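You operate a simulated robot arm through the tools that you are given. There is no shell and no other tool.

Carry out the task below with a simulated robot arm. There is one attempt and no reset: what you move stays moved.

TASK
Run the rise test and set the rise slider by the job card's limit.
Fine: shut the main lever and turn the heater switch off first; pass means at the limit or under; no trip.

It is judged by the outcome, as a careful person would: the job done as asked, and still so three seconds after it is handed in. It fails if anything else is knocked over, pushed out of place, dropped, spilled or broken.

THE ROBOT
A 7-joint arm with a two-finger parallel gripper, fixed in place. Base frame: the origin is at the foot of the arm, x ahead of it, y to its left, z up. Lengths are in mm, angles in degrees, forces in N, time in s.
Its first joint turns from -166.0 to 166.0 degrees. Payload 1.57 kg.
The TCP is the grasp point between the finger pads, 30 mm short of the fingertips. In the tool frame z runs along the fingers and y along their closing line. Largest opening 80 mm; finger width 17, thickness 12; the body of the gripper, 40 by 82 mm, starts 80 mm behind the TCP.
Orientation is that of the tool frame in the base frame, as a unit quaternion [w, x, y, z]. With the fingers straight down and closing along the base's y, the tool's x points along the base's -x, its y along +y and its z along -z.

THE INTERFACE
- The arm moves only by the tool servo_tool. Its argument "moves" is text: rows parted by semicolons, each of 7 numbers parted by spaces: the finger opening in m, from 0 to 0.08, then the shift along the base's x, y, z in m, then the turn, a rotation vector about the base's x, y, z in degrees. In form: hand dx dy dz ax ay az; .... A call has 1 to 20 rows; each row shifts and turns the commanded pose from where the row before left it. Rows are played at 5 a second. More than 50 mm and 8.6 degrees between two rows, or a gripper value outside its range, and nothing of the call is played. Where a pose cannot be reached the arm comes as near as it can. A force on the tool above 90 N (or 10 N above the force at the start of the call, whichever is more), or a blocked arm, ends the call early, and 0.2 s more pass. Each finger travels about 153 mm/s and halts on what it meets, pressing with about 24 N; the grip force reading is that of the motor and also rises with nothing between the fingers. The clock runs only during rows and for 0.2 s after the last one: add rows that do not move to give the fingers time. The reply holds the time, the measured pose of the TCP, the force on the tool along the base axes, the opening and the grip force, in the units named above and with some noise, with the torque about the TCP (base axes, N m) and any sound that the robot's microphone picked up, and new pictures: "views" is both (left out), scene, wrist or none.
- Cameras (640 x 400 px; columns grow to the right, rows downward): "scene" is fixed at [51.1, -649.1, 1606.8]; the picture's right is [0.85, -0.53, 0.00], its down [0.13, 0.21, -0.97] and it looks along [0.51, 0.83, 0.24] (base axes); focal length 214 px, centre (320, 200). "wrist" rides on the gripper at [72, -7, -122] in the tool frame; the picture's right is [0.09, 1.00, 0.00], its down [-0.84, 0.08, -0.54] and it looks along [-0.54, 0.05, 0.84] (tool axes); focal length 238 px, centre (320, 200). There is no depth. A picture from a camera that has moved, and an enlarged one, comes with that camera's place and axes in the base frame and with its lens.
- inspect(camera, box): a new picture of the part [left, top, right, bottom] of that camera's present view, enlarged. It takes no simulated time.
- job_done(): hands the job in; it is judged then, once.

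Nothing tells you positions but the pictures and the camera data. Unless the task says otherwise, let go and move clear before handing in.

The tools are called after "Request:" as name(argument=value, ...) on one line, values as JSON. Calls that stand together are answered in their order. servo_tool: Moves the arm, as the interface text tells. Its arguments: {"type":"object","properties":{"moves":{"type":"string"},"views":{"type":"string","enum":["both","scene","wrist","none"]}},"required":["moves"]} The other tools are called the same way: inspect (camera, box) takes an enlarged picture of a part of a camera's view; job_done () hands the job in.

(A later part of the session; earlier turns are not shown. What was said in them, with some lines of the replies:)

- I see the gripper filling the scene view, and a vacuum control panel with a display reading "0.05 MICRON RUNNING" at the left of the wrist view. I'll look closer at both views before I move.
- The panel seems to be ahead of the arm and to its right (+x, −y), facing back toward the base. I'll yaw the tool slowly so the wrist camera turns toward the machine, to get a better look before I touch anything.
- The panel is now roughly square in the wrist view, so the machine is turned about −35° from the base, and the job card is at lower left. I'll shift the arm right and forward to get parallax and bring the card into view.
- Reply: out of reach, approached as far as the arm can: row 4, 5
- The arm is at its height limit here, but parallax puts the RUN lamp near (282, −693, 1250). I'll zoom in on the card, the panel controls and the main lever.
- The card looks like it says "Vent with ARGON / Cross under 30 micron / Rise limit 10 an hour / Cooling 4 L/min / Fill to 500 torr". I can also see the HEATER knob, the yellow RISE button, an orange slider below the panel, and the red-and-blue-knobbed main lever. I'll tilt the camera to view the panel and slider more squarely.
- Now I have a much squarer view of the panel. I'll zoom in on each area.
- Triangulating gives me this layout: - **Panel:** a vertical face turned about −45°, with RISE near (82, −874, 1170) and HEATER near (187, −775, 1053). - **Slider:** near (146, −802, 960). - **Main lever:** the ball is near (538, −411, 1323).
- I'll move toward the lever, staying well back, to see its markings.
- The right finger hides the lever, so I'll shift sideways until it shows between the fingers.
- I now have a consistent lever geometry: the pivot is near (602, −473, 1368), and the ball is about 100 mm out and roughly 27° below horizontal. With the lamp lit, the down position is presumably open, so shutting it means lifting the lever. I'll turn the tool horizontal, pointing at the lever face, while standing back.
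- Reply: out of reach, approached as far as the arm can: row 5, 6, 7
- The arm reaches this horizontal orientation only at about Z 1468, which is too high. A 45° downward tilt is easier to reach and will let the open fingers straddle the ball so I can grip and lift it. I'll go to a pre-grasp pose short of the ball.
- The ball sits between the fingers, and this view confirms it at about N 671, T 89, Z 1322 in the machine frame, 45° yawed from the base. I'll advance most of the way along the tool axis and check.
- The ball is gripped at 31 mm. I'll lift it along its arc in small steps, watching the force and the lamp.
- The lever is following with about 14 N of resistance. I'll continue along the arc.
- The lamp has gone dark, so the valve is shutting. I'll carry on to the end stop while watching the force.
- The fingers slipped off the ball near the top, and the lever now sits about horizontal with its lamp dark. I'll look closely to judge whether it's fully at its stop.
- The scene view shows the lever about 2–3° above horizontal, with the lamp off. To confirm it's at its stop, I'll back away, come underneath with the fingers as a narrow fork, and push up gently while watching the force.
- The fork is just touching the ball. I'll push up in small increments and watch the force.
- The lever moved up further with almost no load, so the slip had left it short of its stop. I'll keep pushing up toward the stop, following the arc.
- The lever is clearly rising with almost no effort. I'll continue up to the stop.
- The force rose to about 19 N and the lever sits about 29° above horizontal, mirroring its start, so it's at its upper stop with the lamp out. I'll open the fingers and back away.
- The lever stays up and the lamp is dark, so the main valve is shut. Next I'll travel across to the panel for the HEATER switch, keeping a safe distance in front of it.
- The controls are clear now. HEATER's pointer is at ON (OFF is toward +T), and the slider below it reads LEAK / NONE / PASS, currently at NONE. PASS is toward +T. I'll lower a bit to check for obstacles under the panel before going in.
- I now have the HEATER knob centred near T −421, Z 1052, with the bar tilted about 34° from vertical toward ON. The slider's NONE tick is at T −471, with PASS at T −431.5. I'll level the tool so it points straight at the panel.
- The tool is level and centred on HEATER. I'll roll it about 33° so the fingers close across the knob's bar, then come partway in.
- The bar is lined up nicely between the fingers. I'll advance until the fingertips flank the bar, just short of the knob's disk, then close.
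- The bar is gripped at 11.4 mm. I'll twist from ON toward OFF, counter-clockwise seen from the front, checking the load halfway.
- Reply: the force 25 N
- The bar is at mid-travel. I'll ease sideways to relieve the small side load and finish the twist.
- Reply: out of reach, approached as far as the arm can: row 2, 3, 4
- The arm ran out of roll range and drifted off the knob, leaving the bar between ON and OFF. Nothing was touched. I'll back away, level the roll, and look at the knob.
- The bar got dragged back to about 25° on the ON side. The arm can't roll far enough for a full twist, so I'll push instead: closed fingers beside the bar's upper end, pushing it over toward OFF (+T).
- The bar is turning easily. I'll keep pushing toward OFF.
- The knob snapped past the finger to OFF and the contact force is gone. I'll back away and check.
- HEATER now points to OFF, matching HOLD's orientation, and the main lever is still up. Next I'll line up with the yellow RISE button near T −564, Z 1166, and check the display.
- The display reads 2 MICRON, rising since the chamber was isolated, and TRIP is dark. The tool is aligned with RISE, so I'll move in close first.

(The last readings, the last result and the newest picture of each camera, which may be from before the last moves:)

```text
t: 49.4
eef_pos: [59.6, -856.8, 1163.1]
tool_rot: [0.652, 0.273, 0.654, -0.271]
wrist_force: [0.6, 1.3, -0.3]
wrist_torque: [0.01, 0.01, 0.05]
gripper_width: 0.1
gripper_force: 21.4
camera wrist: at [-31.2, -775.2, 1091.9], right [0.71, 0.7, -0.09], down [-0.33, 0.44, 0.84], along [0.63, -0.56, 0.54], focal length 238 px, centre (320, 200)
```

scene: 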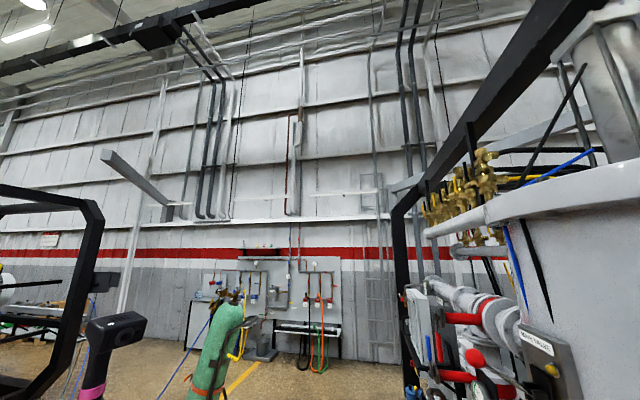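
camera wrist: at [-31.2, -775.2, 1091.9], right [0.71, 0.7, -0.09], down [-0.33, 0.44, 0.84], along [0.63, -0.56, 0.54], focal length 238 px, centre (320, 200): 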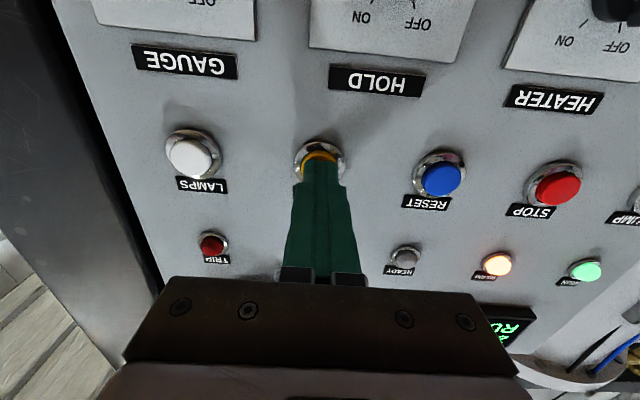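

Request:
servo_tool(moves="0.0 0.0014 -0.0014 0 0 0 0; 0.0 0.0014 -0.0014 0 0 0 0; 0.0 0 0 0 0 0 0", views="wrist")

```text
t: 50.2
eef_pos: [61.5, -859.2, 1163.8]
tool_rot: [0.652, 0.273, 0.654, -0.271]
wrist_force: [-3.5, 3.2, -2.2]
wrist_torque: [0.01, 0.04, 0.0]
gripper_width: 0.0
gripper_force: 21.1
heard: click
camera wrist: at [-28.8, -777.4, 1092.1], right [0.71, 0.7, -0.09], down [-0.33, 0.44, 0.84], along [0.63, -0.56, 0.54], focal length 238 px, centre (320, 200)
```

wrist: 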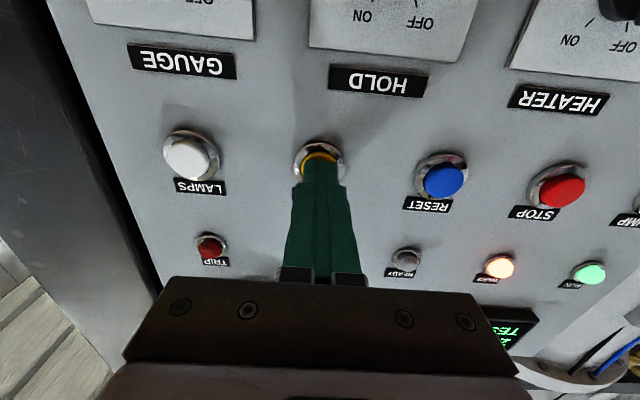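

I heard a click at about 5 N and the display has changed, showing something like "TEST". I'll release the button and back off so I can read it.

Request:
servo_tool(moves="0.0 -0.0283 0.0283 0 0 0 0; 0.0 -0.0283 0.0283 0 0 0 0; 0.0 0 0 0 0 0 0", views="wrist")

Request:
inspect(camera="wrist", box=[360, 180, 520, 300])

```text
t: 51.0
eef_pos: [5.5, -804.5, 1165.3]
tool_rot: [0.653, 0.272, 0.653, -0.271]
wrist_force: [-0.6, -0.4, 0.7]
wrist_torque: [-0.03, 0.01, -0.03]
gripper_width: 0.1
gripper_force: 21.3
camera wrist: at [-84.7, -722.6, 1093.3], right [0.71, 0.7, -0.09], down [-0.33, 0.44, 0.84], along [0.63, -0.56, 0.54], focal length 238 px, centre (320, 200)
```

wrist: 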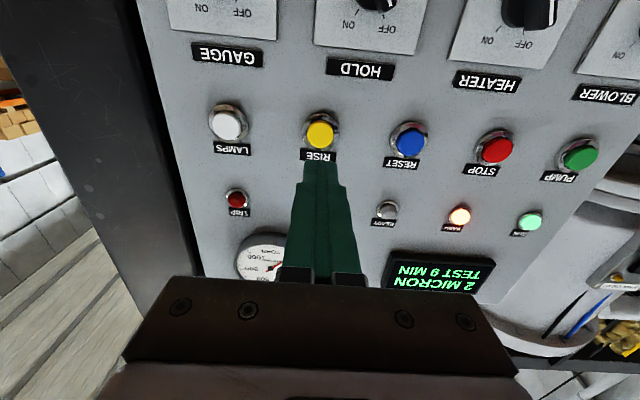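

```text
3.33 times, centred on (440, 240) of wrist
camera zoom: at [-84.7, -722.6, 1093.3], right [0.71, 0.7, -0.09], down [-0.33, 0.44, 0.84], along [0.63, -0.56, 0.54], focal length 794 px, centre (-80, 67)
```

zoom: 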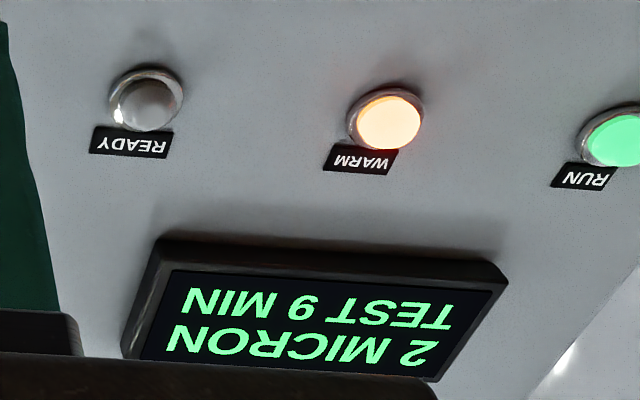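

The display shows "2 MICRON / TEST 9 MIN", so a timed test is counting down. I'll shift to a better reading position and watch it.

Request:
servo_tool(moves="0.0 0.007 0.035 0.02 0 0 0; 0.0 0.007 0.035 0.02 0 0 0; 0.0 0 0 0 0 0 0; 0.0 0 0 0 0 0 0", views="wrist")

Request:
inspect(camera="wrist", box=[340, 140, 500, 260])

```text
t: 52.0
eef_pos: [20.2, -734.4, 1202.0]
tool_rot: [0.653, 0.272, 0.653, -0.271]
wrist_force: [-0.4, -0.3, 0.6]
wrist_torque: [0.0, -0.03, 0.04]
gripper_width: 0.0
gripper_force: 21.4
camera wrist: at [-70.6, -652.3, 1131.8], right [0.71, 0.7, -0.09], down [-0.33, 0.44, 0.84], along [0.63, -0.56, 0.54], focal length 238 px, centre (320, 200)
```

wrist: 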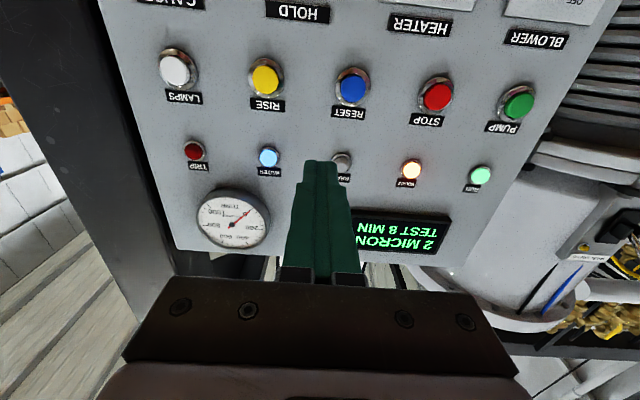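

```text
3.33 times, centred on (420, 200) of wrist
camera zoom: at [-70.6, -652.3, 1131.8], right [0.71, 0.7, -0.09], down [-0.33, 0.44, 0.84], along [0.63, -0.56, 0.54], focal length 794 px, centre (-13, 200)
```

zoom: 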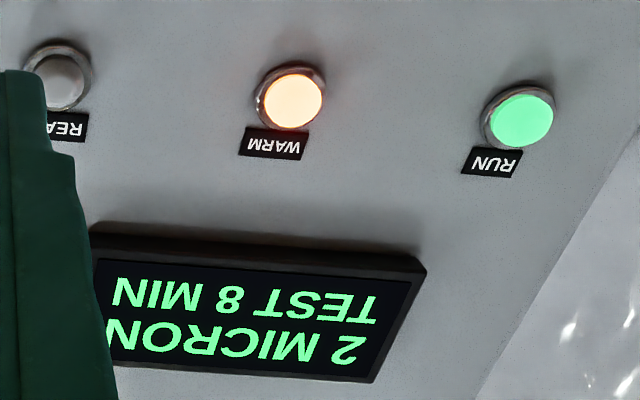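

The countdown runs about one test minute per second. I'll shift slightly so the finger doesn't cover the text, and keep watching.

Request:
servo_tool(moves="0.0 -0.0106 -0.0106 0 0 0 0; 0.0 -0.0106 -0.0106 0 0 0 0; 0.0 0 0 0 0 0 0; 0.0 0 0 0 0 0 0; 0.0 0 0 0 0 0 0; 0.0 0 0 0 0 0 0; 0.0 0 0 0 0 0 0; 0.0 0 0 0 0 0 0; 0.0 0 0 0 0 0 0", views="wrist")

Request:
inspect(camera="wrist", box=[340, 140, 500, 260])

```text
t: 54.0
eef_pos: [-0.1, -753.8, 1205.0]
tool_rot: [0.653, 0.271, 0.653, -0.27]
wrist_force: [0.0, -0.6, -0.4]
wrist_torque: [0.0, 0.01, -0.02]
gripper_width: 0.2
gripper_force: 21.6
camera wrist: at [-90.9, -671.7, 1132.9], right [0.71, 0.7, -0.09], down [-0.33, 0.44, 0.84], along [0.63, -0.56, 0.54], focal length 238 px, centre (320, 200)
```

wrist: 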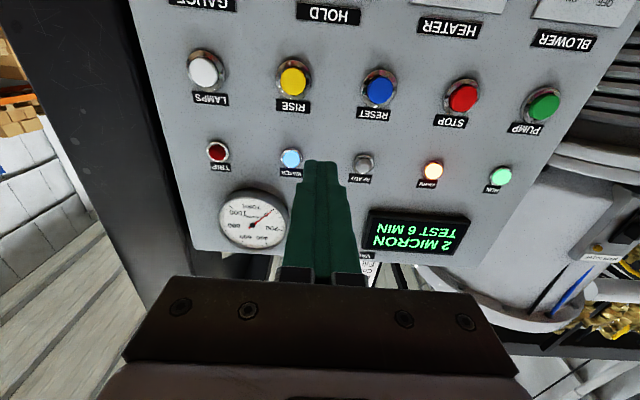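

```text
3.33 times, centred on (420, 200) of wrist
camera zoom: at [-90.9, -671.7, 1132.9], right [0.71, 0.7, -0.09], down [-0.33, 0.44, 0.84], along [0.63, -0.56, 0.54], focal length 794 px, centre (-13, 200)
```

zoom: 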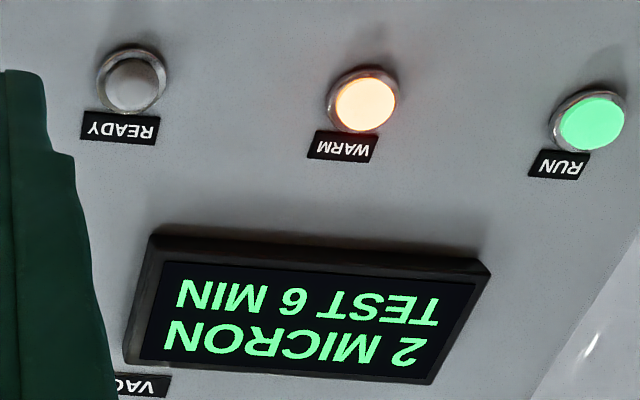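

Request:
servo_tool(moves="0.0 0 0 0 0 0 0; 0.0 0 0 0 0 0 0; 0.0 0 0 0 0 0 0; 0.0 0 0 0 0 0 0; 0.0 0 0 0 0 0 0; 0.0 0 0 0 0 0 0; 0.0 0 0 0 0 0 0; 0.0 0 0 0 0 0 0; 0.0 0 0 0 0 0 0; 0.0 0 0 0 0 0 0; 0.0 0 0 0 0 0 0; 0.0 0 0 0 0 0 0", views="none")

Request:
inspect(camera="wrist", box=[340, 140, 500, 260])

Request:
servo_tool(moves="0.0 0 0 0 0 0 0; 0.0 0 0 0 0 0 0; 0.0 0 0 0 0 0 0; 0.0 0 0 0 0 0 0; 0.0 0 0 0 0 0 0; 0.0 0 0 0 0 0 0; 0.0 0 0 0 0 0 0; 0.0 0 0 0 0 0 0; 0.0 0 0 0 0 0 0; 0.0 0 0 0 0 0 0", views="none")

Request:
inspect(camera="wrist", box=[340, 140, 500, 260])

```text
t: 56.6
eef_pos: [-0.9, -752.6, 1204.8]
tool_rot: [0.653, 0.271, 0.654, -0.27]
wrist_force: [-0.5, -0.7, 0.1]
wrist_torque: [0.02, 0.01, -0.01]
gripper_width: 0.0
gripper_force: 20.8
```

```text
3.33 times, centred on (420, 200) of wrist
camera zoom: at [-90.9, -671.7, 1132.8], right [0.71, 0.7, -0.09], down [-0.33, 0.44, 0.84], along [0.63, -0.56, 0.54], focal length 794 px, centre (-13, 200)
```

zoom: 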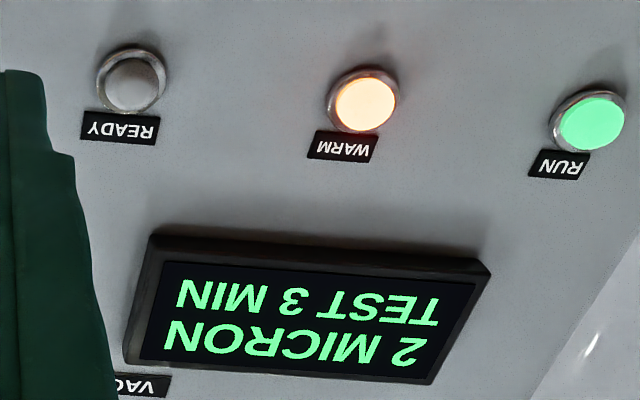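

```text
t: 58.8
eef_pos: [-0.9, -754.4, 1203.5]
tool_rot: [0.653, 0.272, 0.653, -0.271]
wrist_force: [-0.5, 0.7, -0.8]
wrist_torque: [-0.04, 0.05, 0.01]
gripper_width: 0.0
gripper_force: 21.8
```

```text
3.33 times, centred on (420, 200) of wrist
camera zoom: at [-90.9, -671.7, 1132.8], right [0.71, 0.7, -0.09], down [-0.33, 0.44, 0.84], along [0.63, -0.56, 0.54], focal length 794 px, centre (-13, 200)
```

zoom: 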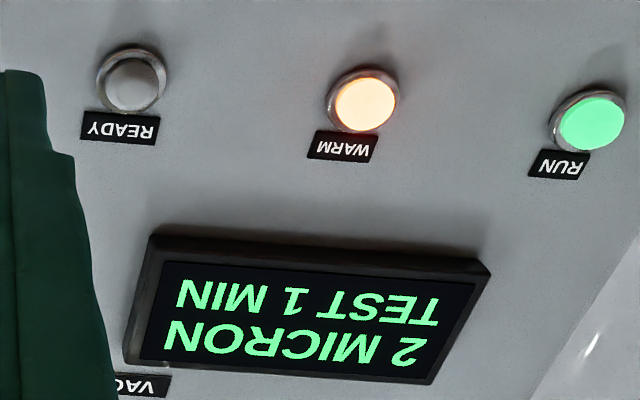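

Request:
servo_tool(moves="0.0 0 0 0 0 0 0; 0.0 0 0 0 0 0 0; 0.0 0 0 0 0 0 0; 0.0 0 0 0 0 0 0; 0.0 0 0 0 0 0 0; 0.0 0 0 0 0 0 0; 0.0 0 0 0 0 0 0", views="wrist")

Request:
inspect(camera="wrist", box=[340, 140, 500, 260])

```text
t: 60.4
eef_pos: [-0.7, -753.7, 1204.5]
tool_rot: [0.652, 0.273, 0.653, -0.271]
wrist_force: [0.3, 0.6, -0.1]
wrist_torque: [0.02, 0.0, -0.01]
gripper_width: 0.0
gripper_force: 21.6
camera wrist: at [-90.9, -671.7, 1132.9], right [0.71, 0.7, -0.09], down [-0.33, 0.44, 0.84], along [0.63, -0.56, 0.54], focal length 238 px, centre (320, 200)
```

wrist: 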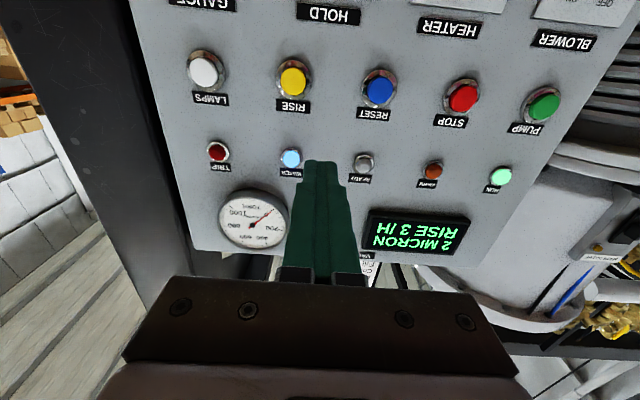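

```text
3.33 times, centred on (420, 200) of wrist
camera zoom: at [-90.9, -671.7, 1132.9], right [0.71, 0.7, -0.09], down [-0.33, 0.44, 0.84], along [0.63, -0.56, 0.54], focal length 794 px, centre (-13, 200)
```

zoom: 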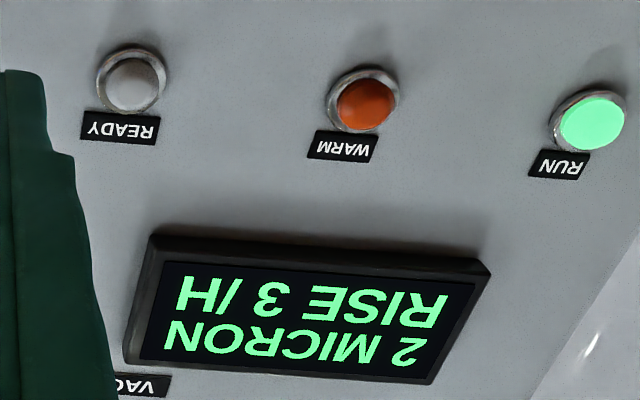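

The test finished: the display reads "RISE 3 /H" at 2 MICRON, and TRIP is dark. I'll zoom in to confirm the digit and re-read the job card's limit.

Request:
inspect(camera="wrist", box=[360, 200, 480, 260])

Request:
inspect(camera="wrist", box=[180, 130, 300, 200])

Request:
inspect(camera="scene", box=[420, 300, 600, 400])

```text
5.33 times, centred on (420, 230) of wrist
camera zoom: at [-90.9, -671.7, 1132.9], right [0.71, 0.7, -0.09], down [-0.33, 0.44, 0.84], along [0.63, -0.56, 0.54], focal length 1271 px, centre (-213, 40)
```

zoom: 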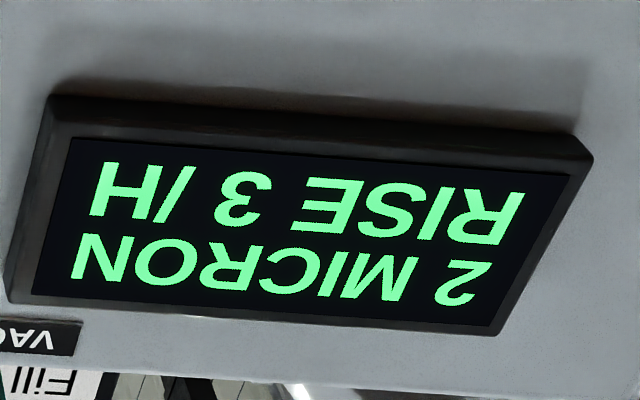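

```text
5.33 times, centred on (240, 165) of wrist
camera zoom: at [-90.9, -671.7, 1132.9], right [0.71, 0.7, -0.09], down [-0.33, 0.44, 0.84], along [0.63, -0.56, 0.54], focal length 1271 px, centre (747, 387)
```

zoom: 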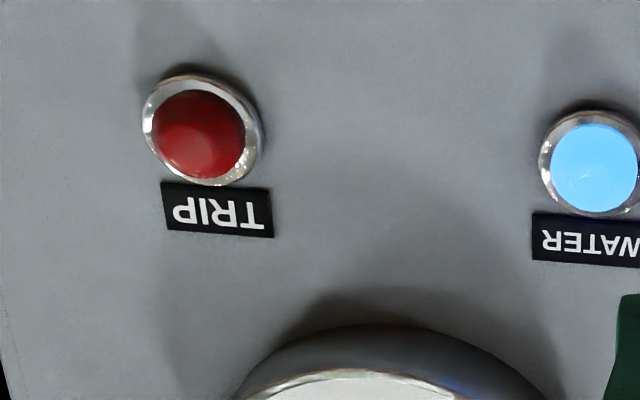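

```text
3.56 times, centred on (510, 350) of scene
camera zoom: at [51.1, -649.1, 1606.8], right [0.85, -0.53, 0.0], down [0.13, 0.21, -0.97], along [0.51, 0.83, 0.24], focal length 763 px, centre (-356, -333)
```

zoom: 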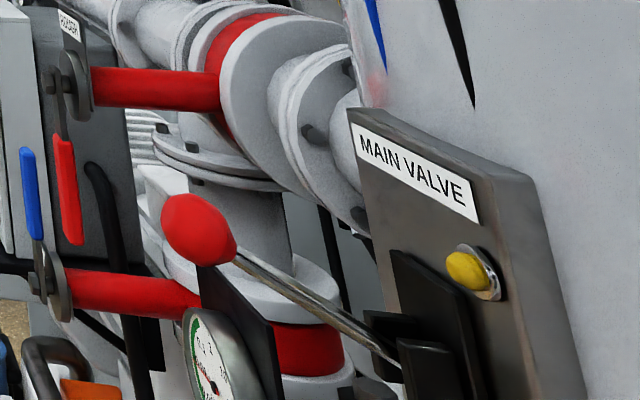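

The display clearly shows RISE 3 /H, under the card's limit of 10 an hour, so the result is PASS. TRIP is dark and the lever is still up. I'll now descend in front of the RISE TEST slider.

Request:
servo_tool(moves="0.0 0.0096 0.005 -0.043 0 0 0; 0.02 0.0096 0.005 -0.043 0 0 0; 0.04 0.0096 0.005 -0.043 0 0 0; 0.045 0.0096 0.005 -0.043 0 0 0; 0.045 0.0096 0.005 -0.043 0 0 0; 0.045 0.0096 0.005 -0.043 0 0 0; 0.045 0 0 0 0 0 0; 0.045 0 0 0 0 0 0", views="both")

Request:
inspect(camera="wrist", box=[220, 60, 420, 200])

```text
t: 62.2
eef_pos: [56.5, -724.1, 947.5]
tool_rot: [0.653, 0.272, 0.653, -0.271]
wrist_force: [-0.2, -0.3, -0.4]
wrist_torque: [0.01, -0.01, 0.03]
gripper_width: 45.2
gripper_force: 0.1
camera wrist: at [-34.4, -642.1, 875.3], right [0.71, 0.7, -0.09], down [-0.33, 0.44, 0.84], along [0.63, -0.56, 0.54], focal length 238 px, centre (320, 200)
```

scene: 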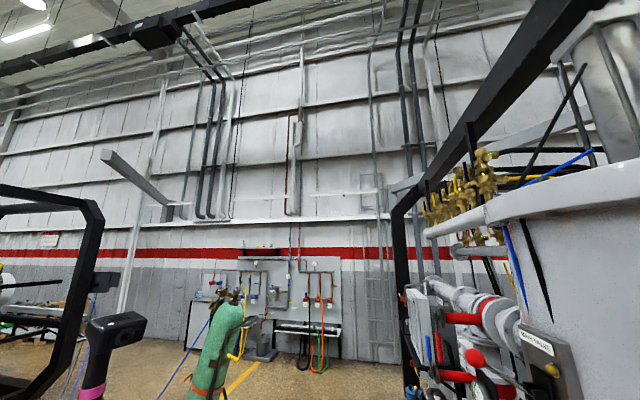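
wrist: 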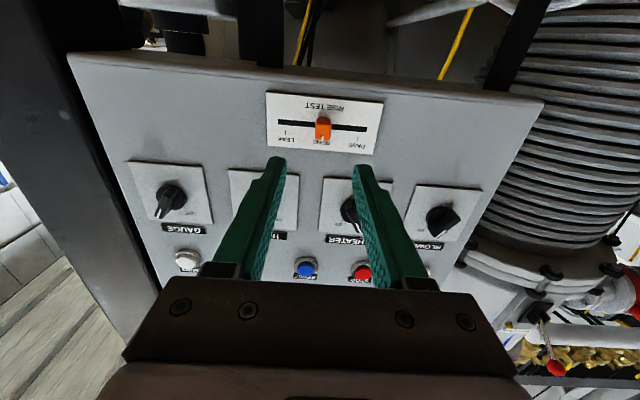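

```text
2.86 times, centred on (320, 130) of wrist
camera zoom: at [-34.4, -642.1, 875.3], right [0.71, 0.7, -0.09], down [-0.33, 0.44, 0.84], along [0.63, -0.56, 0.54], focal length 681 px, centre (320, 400)
```

zoom: 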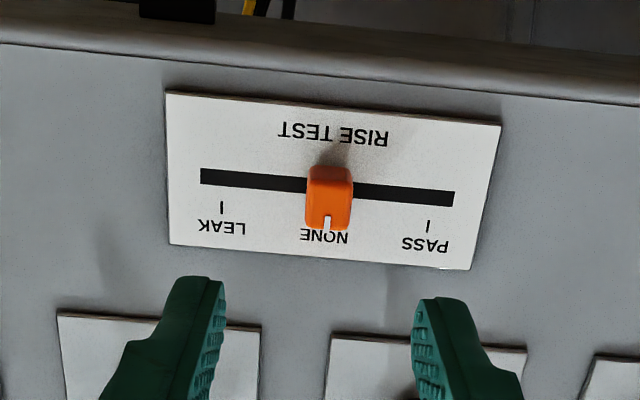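

The slider knob is lined up between the fingers. I'll advance to straddle it.

Request:
servo_tool(moves="0.045 0.0283 -0.0283 -0.0005 0 0 0; 0.045 0.0283 -0.0283 -0.0005 0 0 0; 0.045 0 0 0 0 0 0; 0.045 0 0 0 0 0 0", views="wrist")

Request:
inspect(camera="wrist", box=[220, 80, 420, 220])

```text
t: 63.2
eef_pos: [105.8, -782.6, 954.5]
tool_rot: [0.652, 0.272, 0.655, -0.267]
wrist_force: [0.4, -0.1, 1.2]
wrist_torque: [0.02, -0.01, 0.0]
gripper_width: 45.0
gripper_force: 0.0
out of reach, approached as far as the arm can: row 1, 2
camera wrist: at [16.0, -701.3, 884.5], right [0.7, 0.71, -0.09], down [-0.33, 0.43, 0.84], along [0.63, -0.56, 0.53], focal length 238 px, centre (320, 200)
```

wrist: 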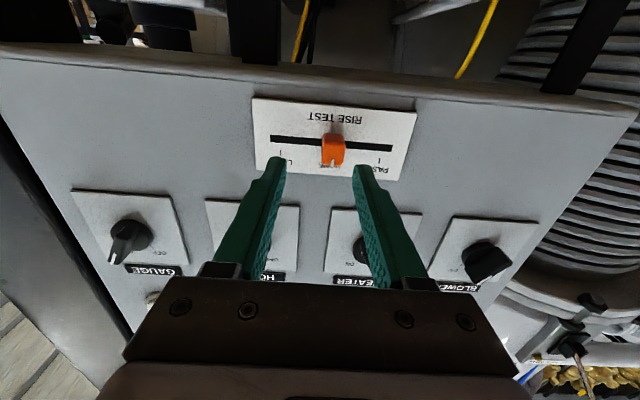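

```text
2.86 times, centred on (320, 150) of wrist
camera zoom: at [16.0, -701.3, 884.5], right [0.7, 0.71, -0.09], down [-0.33, 0.43, 0.84], along [0.63, -0.56, 0.53], focal length 681 px, centre (320, 343)
```

zoom: 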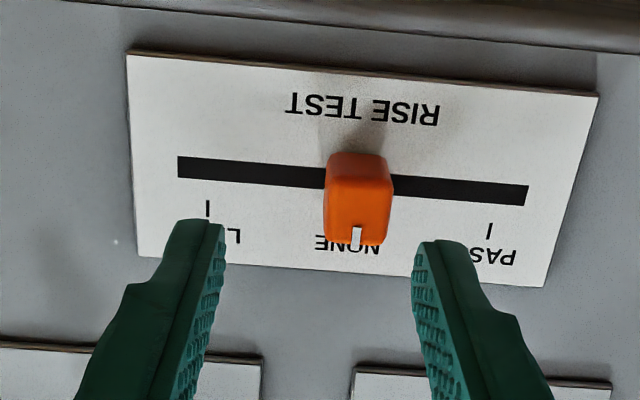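

A level tool is at its reach limit this low. I'll back off, pitch the tool about 30° downward (which raises the wrist), and come in that way.

Request:
servo_tool(moves="0.045 -0.0247 0.0247 0.003 0 0 0; 0.045 -0.0247 0.0247 0.003 0 0 0; 0.045 0.0013 0.0013 0.003 5.303 5.303 0; 0.045 0.0013 0.0013 0.003 5.303 5.303 0; 0.045 0.0013 0.0013 0.003 5.303 5.303 0; 0.045 0.0013 0.0013 0.003 5.303 5.303 0; 0.045 0 0 0 0 0 0; 0.045 0 0 0 0 0 0", views="wrist")

Request:
inspect(camera="wrist", box=[220, 80, 420, 220])

```text
t: 65.0
eef_pos: [62.2, -728.5, 971.5]
tool_rot: [0.461, 0.332, 0.8, -0.192]
wrist_force: [-0.5, -0.4, 0.1]
wrist_torque: [-0.02, 0.02, -0.02]
gripper_width: 44.5
gripper_force: 0.0
camera wrist: at [-41.7, -633.6, 970.4], right [0.67, 0.73, -0.08], down [0.02, 0.09, 1.0], along [0.74, -0.67, 0.05], focal length 238 px, centre (320, 200)
```

wrist: 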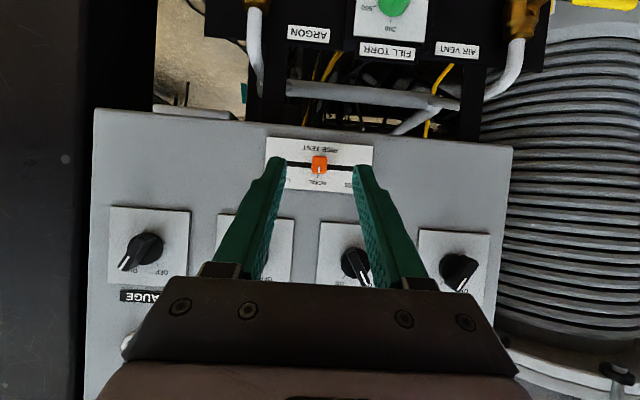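

```text
2.86 times, centred on (320, 150) of wrist
camera zoom: at [-41.7, -633.6, 970.4], right [0.67, 0.73, -0.08], down [0.02, 0.09, 1.0], along [0.74, -0.67, 0.05], focal length 681 px, centre (320, 343)
```

zoom: 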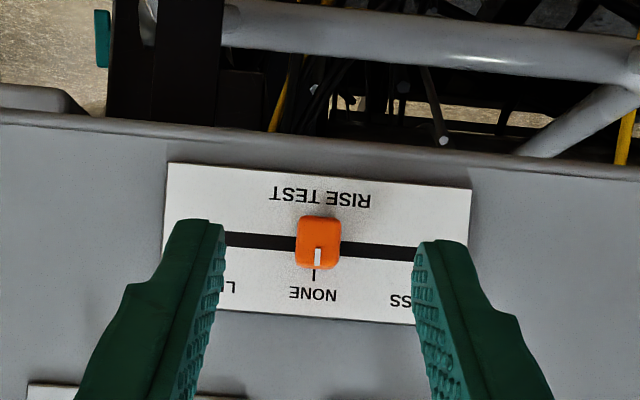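

The 30° downward pitch works, and the slider knob is clearly visible between the fingers. I'll advance to straddle it.

Request:
servo_tool(moves="0.045 0.0223 -0.0216 -0.0052 0 0 0; 0.045 0.0223 -0.0216 -0.0052 0 0 0; 0.045 0 0 0 0 0 0; 0.045 0 0 0 0 0 0", views="wrist")

Request:
inspect(camera="wrist", box=[220, 80, 420, 220])

```text
t: 66.0
eef_pos: [106.3, -774.0, 959.2]
tool_rot: [0.461, 0.333, 0.8, -0.193]
wrist_force: [0.6, -0.4, -0.6]
wrist_torque: [0.01, 0.0, -0.03]
gripper_width: 44.8
gripper_force: 0.1
camera wrist: at [2.5, -678.9, 958.8], right [0.67, 0.74, -0.08], down [0.02, 0.09, 1.0], along [0.74, -0.67, 0.05], focal length 238 px, centre (320, 200)
```

wrist: 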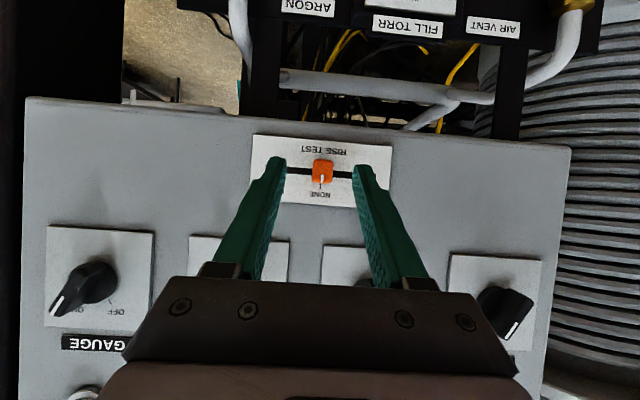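

```text
2.86 times, centred on (320, 150) of wrist
camera zoom: at [2.5, -678.9, 958.8], right [0.67, 0.74, -0.08], down [0.02, 0.09, 1.0], along [0.74, -0.67, 0.05], focal length 681 px, centre (320, 343)
```

zoom: 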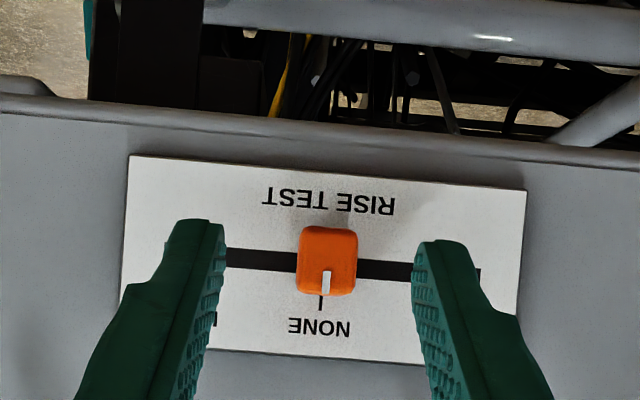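

Request:
servo_tool(moves="0.045 0.0112 -0.0098 -0.0015 0 0 0; 0.045 0.0111 -0.0097 -0.0015 0 0 0; 0.045 0 0 0 0 0 0; 0.045 0 0 0 0 0 0", views="wrist")

Request:
inspect(camera="wrist", box=[220, 80, 420, 220])

```text
t: 67.0
eef_pos: [129.4, -792.3, 956.3]
tool_rot: [0.462, 0.332, 0.8, -0.193]
wrist_force: [-0.7, -0.4, 0.3]
wrist_torque: [-0.04, 0.0, 0.02]
gripper_width: 45.2
gripper_force: 0.1
camera wrist: at [24.7, -696.7, 956.7], right [0.67, 0.73, -0.08], down [0.02, 0.09, 1.0], along [0.74, -0.67, 0.05], focal length 238 px, centre (320, 200)
```

wrist: 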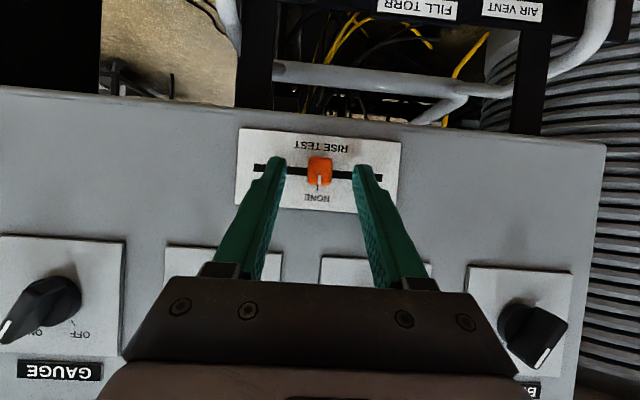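

```text
2.86 times, centred on (320, 150) of wrist
camera zoom: at [24.7, -696.7, 956.7], right [0.67, 0.73, -0.08], down [0.02, 0.09, 1.0], along [0.74, -0.67, 0.05], focal length 681 px, centre (320, 343)
```

zoom: 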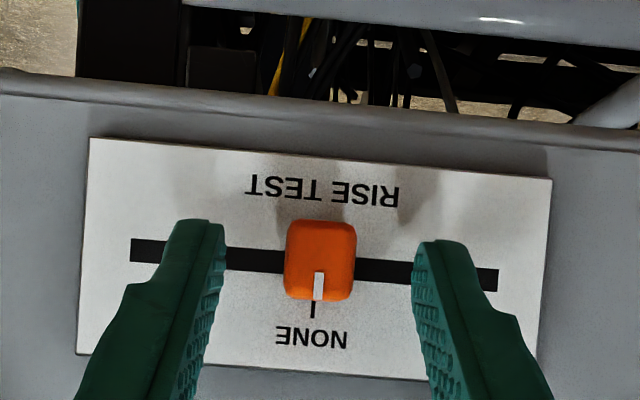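

Request:
servo_tool(moves="0.045 0 0 -0.004 0 0 0; 0.03 0 0 0 0 0 0; 0.0 0 0 0 0 0 0; 0.0 0 0 0 0 0 0; 0.0 0 0 0 0 0 0", views="wrist")

Request:
inspect(camera="wrist", box=[220, 80, 420, 220])

```text
t: 68.2
eef_pos: [128.3, -792.3, 953.4]
tool_rot: [0.462, 0.332, 0.799, -0.193]
wrist_force: [0.5, 0.6, -1.3]
wrist_torque: [-0.15, -0.11, 0.11]
gripper_width: 15.5
gripper_force: 31.7
camera wrist: at [25.0, -696.6, 952.9], right [0.67, 0.74, -0.08], down [0.02, 0.09, 1.0], along [0.74, -0.67, 0.05], focal length 238 px, centre (320, 200)
```

wrist: 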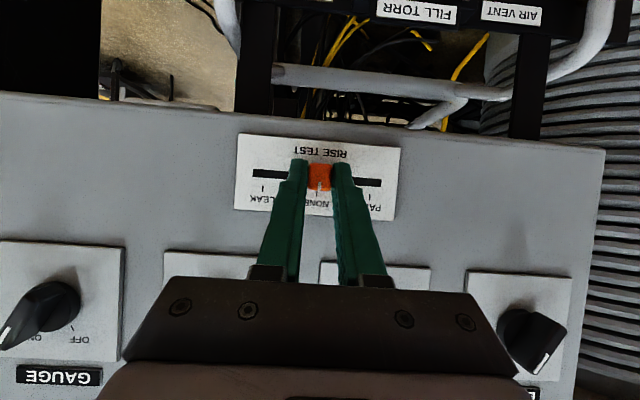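

```text
2.86 times, centred on (320, 150) of wrist
camera zoom: at [25.0, -696.6, 952.9], right [0.67, 0.74, -0.08], down [0.02, 0.09, 1.0], along [0.74, -0.67, 0.05], focal length 681 px, centre (320, 343)
```

zoom: 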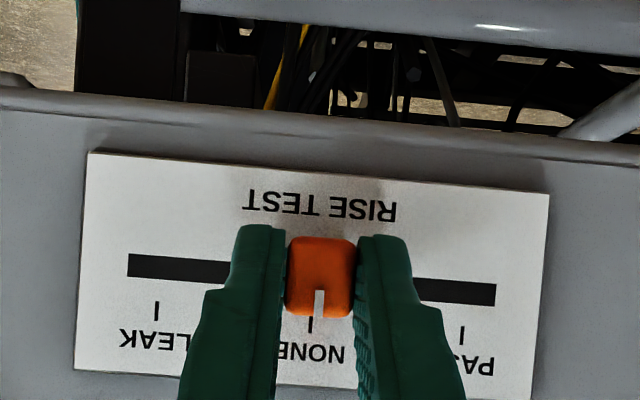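

The slider knob is gripped. The image scale gives 40 mm from NONE to PASS, so I'll slide it that far toward PASS (+T).

Request:
servo_tool(moves="0.0 0.00707 0.00707 0 0 0 0; 0.0 0.00707 0.00707 0 0 0 0; 0.0 0.00707 0.00707 0 0 0 0; 0.0 0 0 0 0 0 0", views="wrist")

Request:
inspect(camera="wrist", box=[220, 80, 420, 220])

```text
t: 69.2
eef_pos: [150.6, -771.3, 953.3]
tool_rot: [0.462, 0.332, 0.8, -0.192]
wrist_force: [-2.1, 4.0, 9.2]
wrist_torque: [0.17, 0.15, 0.11]
gripper_width: 15.7
gripper_force: 30.8
camera wrist: at [46.8, -674.7, 952.8], right [0.67, 0.73, -0.08], down [0.02, 0.09, 1.0], along [0.74, -0.67, 0.05], focal length 238 px, centre (320, 200)
```

wrist: 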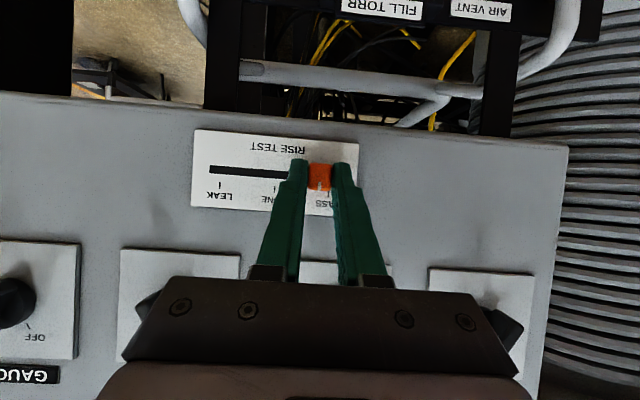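

```text
2.86 times, centred on (320, 150) of wrist
camera zoom: at [46.8, -674.7, 952.8], right [0.67, 0.73, -0.08], down [0.02, 0.09, 1.0], along [0.74, -0.67, 0.05], focal length 681 px, centre (320, 343)
```

zoom: 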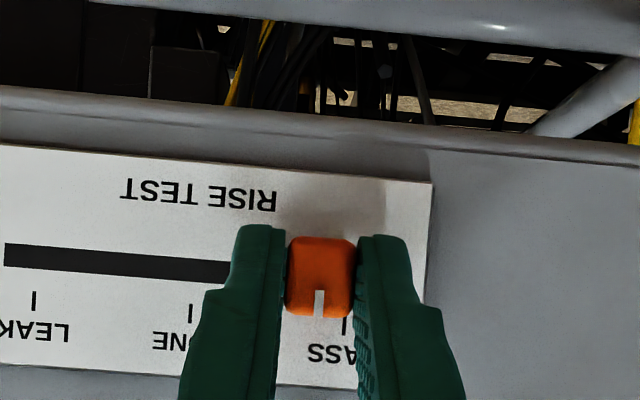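

Request:
servo_tool(moves="0.0 0.00325 0.00325 0 0 0 0; 0.0 0.00325 0.00325 0 0 0 0; 0.0 0 0 0 0 0 0", views="wrist")

Request:
inspect(camera="wrist", box=[220, 80, 420, 220])

```text
t: 70.0
eef_pos: [157.4, -763.6, 953.0]
tool_rot: [0.461, 0.333, 0.8, -0.193]
wrist_force: [-3.9, -2.0, 7.3]
wrist_torque: [0.11, 0.13, 0.0]
gripper_width: 15.5
gripper_force: 31.6
camera wrist: at [53.0, -668.5, 952.9], right [0.67, 0.73, -0.08], down [0.02, 0.09, 1.0], along [0.74, -0.67, 0.05], focal length 238 px, centre (320, 200)
```

wrist: 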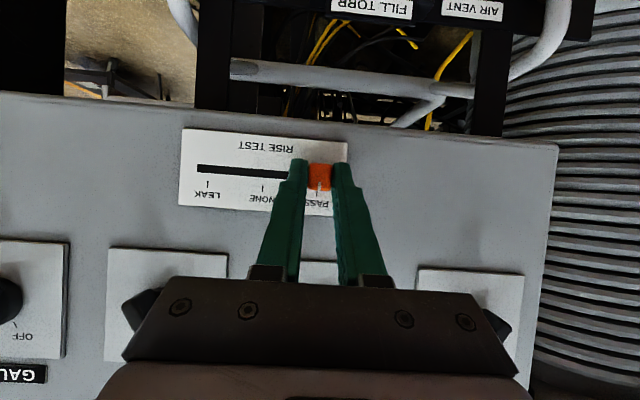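

```text
2.86 times, centred on (320, 150) of wrist
camera zoom: at [53.0, -668.5, 952.9], right [0.67, 0.73, -0.08], down [0.02, 0.09, 1.0], along [0.74, -0.67, 0.05], focal length 681 px, centre (320, 343)
```

zoom: 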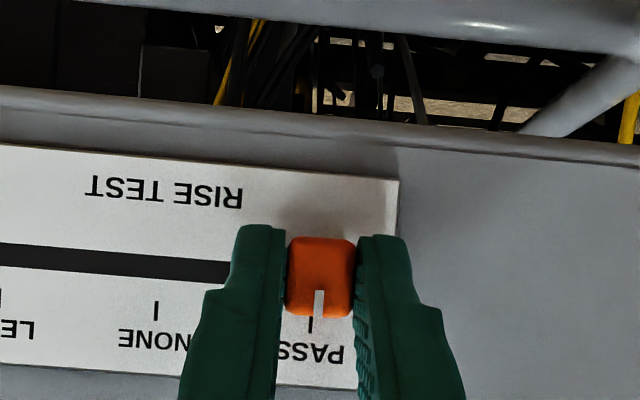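

The slider mark lines up with the PASS tick just as it did with NONE. I'll release it and back straight out.

Request:
servo_tool(moves="0.03 0 0 0 0 0 0; 0.045 0 0 0 0 0 0; 0.045 0 0 0 0 0 0; 0.045 -0.0177 0.0177 0.0125 0 0 0; 0.045 -0.0177 0.0177 0.0125 0 0 0; 0.045 -0.0247 0.0247 0.0125 0 0 0; 0.045 -0.0247 0.0247 0.0125 0 0 0; 0.045 0 0 0 0 0 0; 0.045 0 0 0 0 0 0", views="both")

Request:
inspect(camera="wrist", box=[220, 80, 420, 220])

Request:
inspect(camera="scene", box=[420, 300, 600, 400])

```text
t: 72.0
eef_pos: [72.4, -680.3, 1004.6]
tool_rot: [0.461, 0.333, 0.8, -0.192]
wrist_force: [-0.2, 0.4, 0.0]
wrist_torque: [0.01, -0.01, 0.02]
gripper_width: 44.9
gripper_force: 0.1
camera wrist: at [-31.6, -584.5, 1003.7], right [0.67, 0.74, -0.08], down [0.02, 0.09, 1.0], along [0.74, -0.67, 0.05], focal length 238 px, centre (320, 200)
```

scene: 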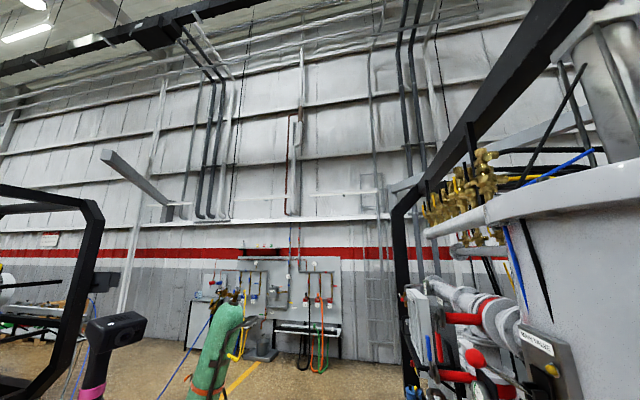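
wrist: 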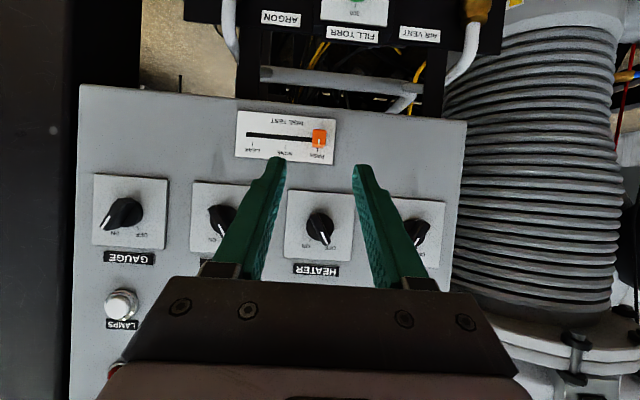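

```text
2.86 times, centred on (320, 150) of wrist
camera zoom: at [-31.6, -584.5, 1003.7], right [0.67, 0.74, -0.08], down [0.02, 0.09, 1.0], along [0.74, -0.67, 0.05], focal length 681 px, centre (320, 343)
```

zoom: 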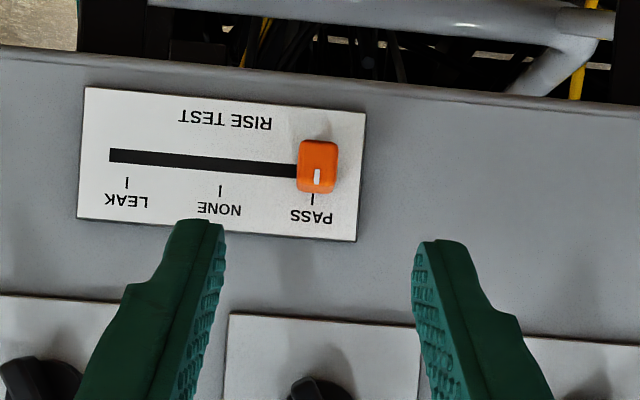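

```text
3.56 times, centred on (510, 350) of scene
camera zoom: at [51.1, -649.1, 1606.8], right [0.85, -0.53, 0.0], down [0.13, 0.21, -0.97], along [0.51, 0.83, 0.24], focal length 763 px, centre (-356, -333)
```

zoom: 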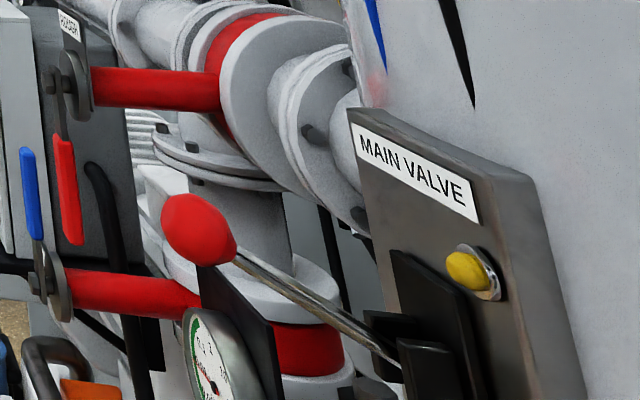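

The slider is at PASS. I'll raise the arm clear and do a final check of the lamps, display and knobs.

Request:
servo_tool(moves="0.045 -0.007 0.007 0.045 0 0 0; 0.045 -0.007 0.007 0.045 0 0 0; 0.045 -0.007 0.007 0.045 0 0 0; 0.045 0 0 0.045 0 0 0; 0.045 0 0 0.045 0 0 0; 0.08 0 0 0 0 0 0; 0.08 0 0 0 0 0 0", views="both")

Request:
inspect(camera="wrist", box=[60, 0, 480, 290])

```text
t: 73.6
eef_pos: [50.7, -659.8, 1226.3]
tool_rot: [0.462, 0.332, 0.8, -0.191]
wrist_force: [-0.1, 0.9, 0.2]
wrist_torque: [0.0, -0.01, -0.01]
gripper_width: 79.9
gripper_force: 0.1
camera wrist: at [-54.5, -563.5, 1225.7], right [0.67, 0.73, -0.08], down [0.02, 0.09, 1.0], along [0.74, -0.67, 0.05], focal length 238 px, centre (320, 200)
```

scene: 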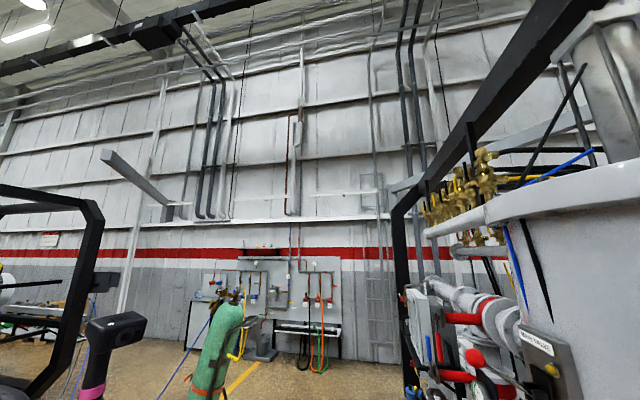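
wrist: 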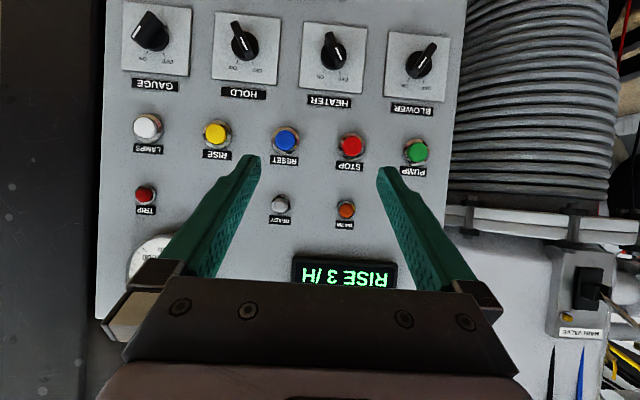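

```text
1.38 times, centred on (270, 145) of wrist
camera zoom: at [-54.5, -563.5, 1225.7], right [0.67, 0.73, -0.08], down [0.02, 0.09, 1.0], along [0.74, -0.67, 0.05], focal length 329 px, centre (389, 276)
```

zoom: 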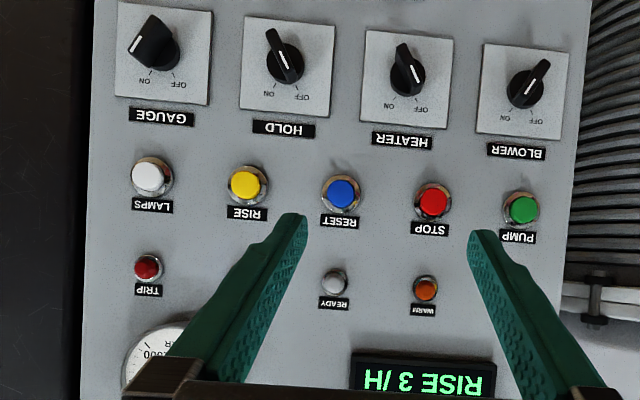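

Request:
inspect(camera="wrist", box=[205, 0, 375, 110])

Request:
servo_tool(moves="0.08 0 0 0 0 0 0; 0.08 0 0 0 0 0 0; 0.08 0 0 0 0 0 0; 0.08 0 0 0 0 0 0; 0.08 0 0 0 0 0 0", views="none")

Request:
inspect(camera="wrist", box=[100, 170, 440, 300])

```text
3.64 times, centred on (290, 55) of wrist
camera zoom: at [-54.5, -563.5, 1225.7], right [0.67, 0.73, -0.08], down [0.02, 0.09, 1.0], along [0.74, -0.67, 0.05], focal length 867 px, centre (429, 727)
```

zoom: 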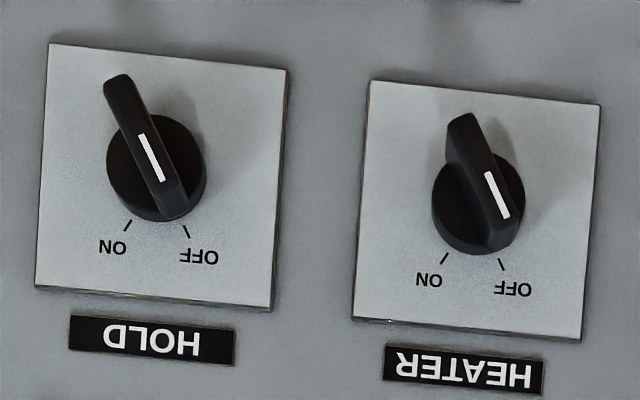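

```text
t: 74.8
eef_pos: [48.7, -658.7, 1227.4]
tool_rot: [0.461, 0.333, 0.8, -0.193]
wrist_force: [0.0, -0.2, 0.9]
wrist_torque: [0.02, 0.03, 0.01]
gripper_width: 80.1
gripper_force: 0.0
```

```text
1.88 times, centred on (270, 235) of wrist
camera zoom: at [-54.5, -563.5, 1225.5], right [0.67, 0.73, -0.08], down [0.02, 0.09, 1.0], along [0.74, -0.67, 0.05], focal length 449 px, centre (414, 134)
```

zoom: 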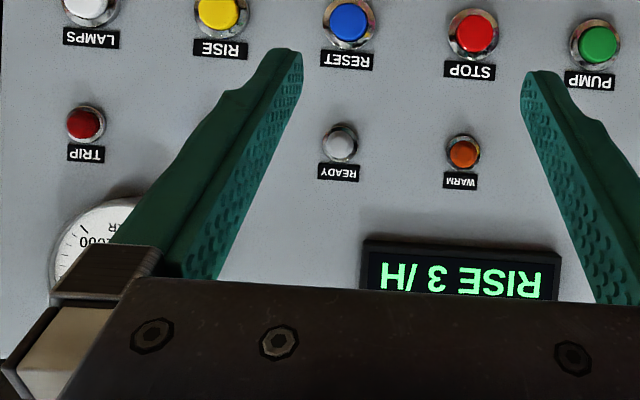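

The job is in its final state, with the arm clear and nothing gripped, so I'm handing it in:
- **Main lever:** up, with its lamp out.
- **Heater switch:** at OFF, at the same angle as the HOLD knob.
- **Rise test:** finished at 3 /H against the card's limit of 10 an hour.
- **Trip lamp:** dark.
- **Rise slider:** at PASS.

Request:
job_done()

```text
The job is handed in.
```

The rise test passed at 3 an hour, against the job card's limit of 10 an hour, so I set the rise slider to PASS. I have handed the job in, but the reply didn't say how it was judged.

- **Main lever:** I shut it first, up to its stop. Its lamp went out and has stayed out.
- **Heater switch:** I turned it to OFF before the test. My first try slipped and left the knob partway, still on the ON side, so I pushed it the rest of the way.
- **Rise test:** I pressed RISE once and let the 10-minute countdown finish. The display still read "RISE 3 /H" at my last look. The WARM lamp stayed lit until about the end of the test and then went out.
- **Trip:** The TRIP lamp was dark each time I checked, and nothing else on the panel was pressed or moved.

The arm is clear of the panel with the gripper open and empty.
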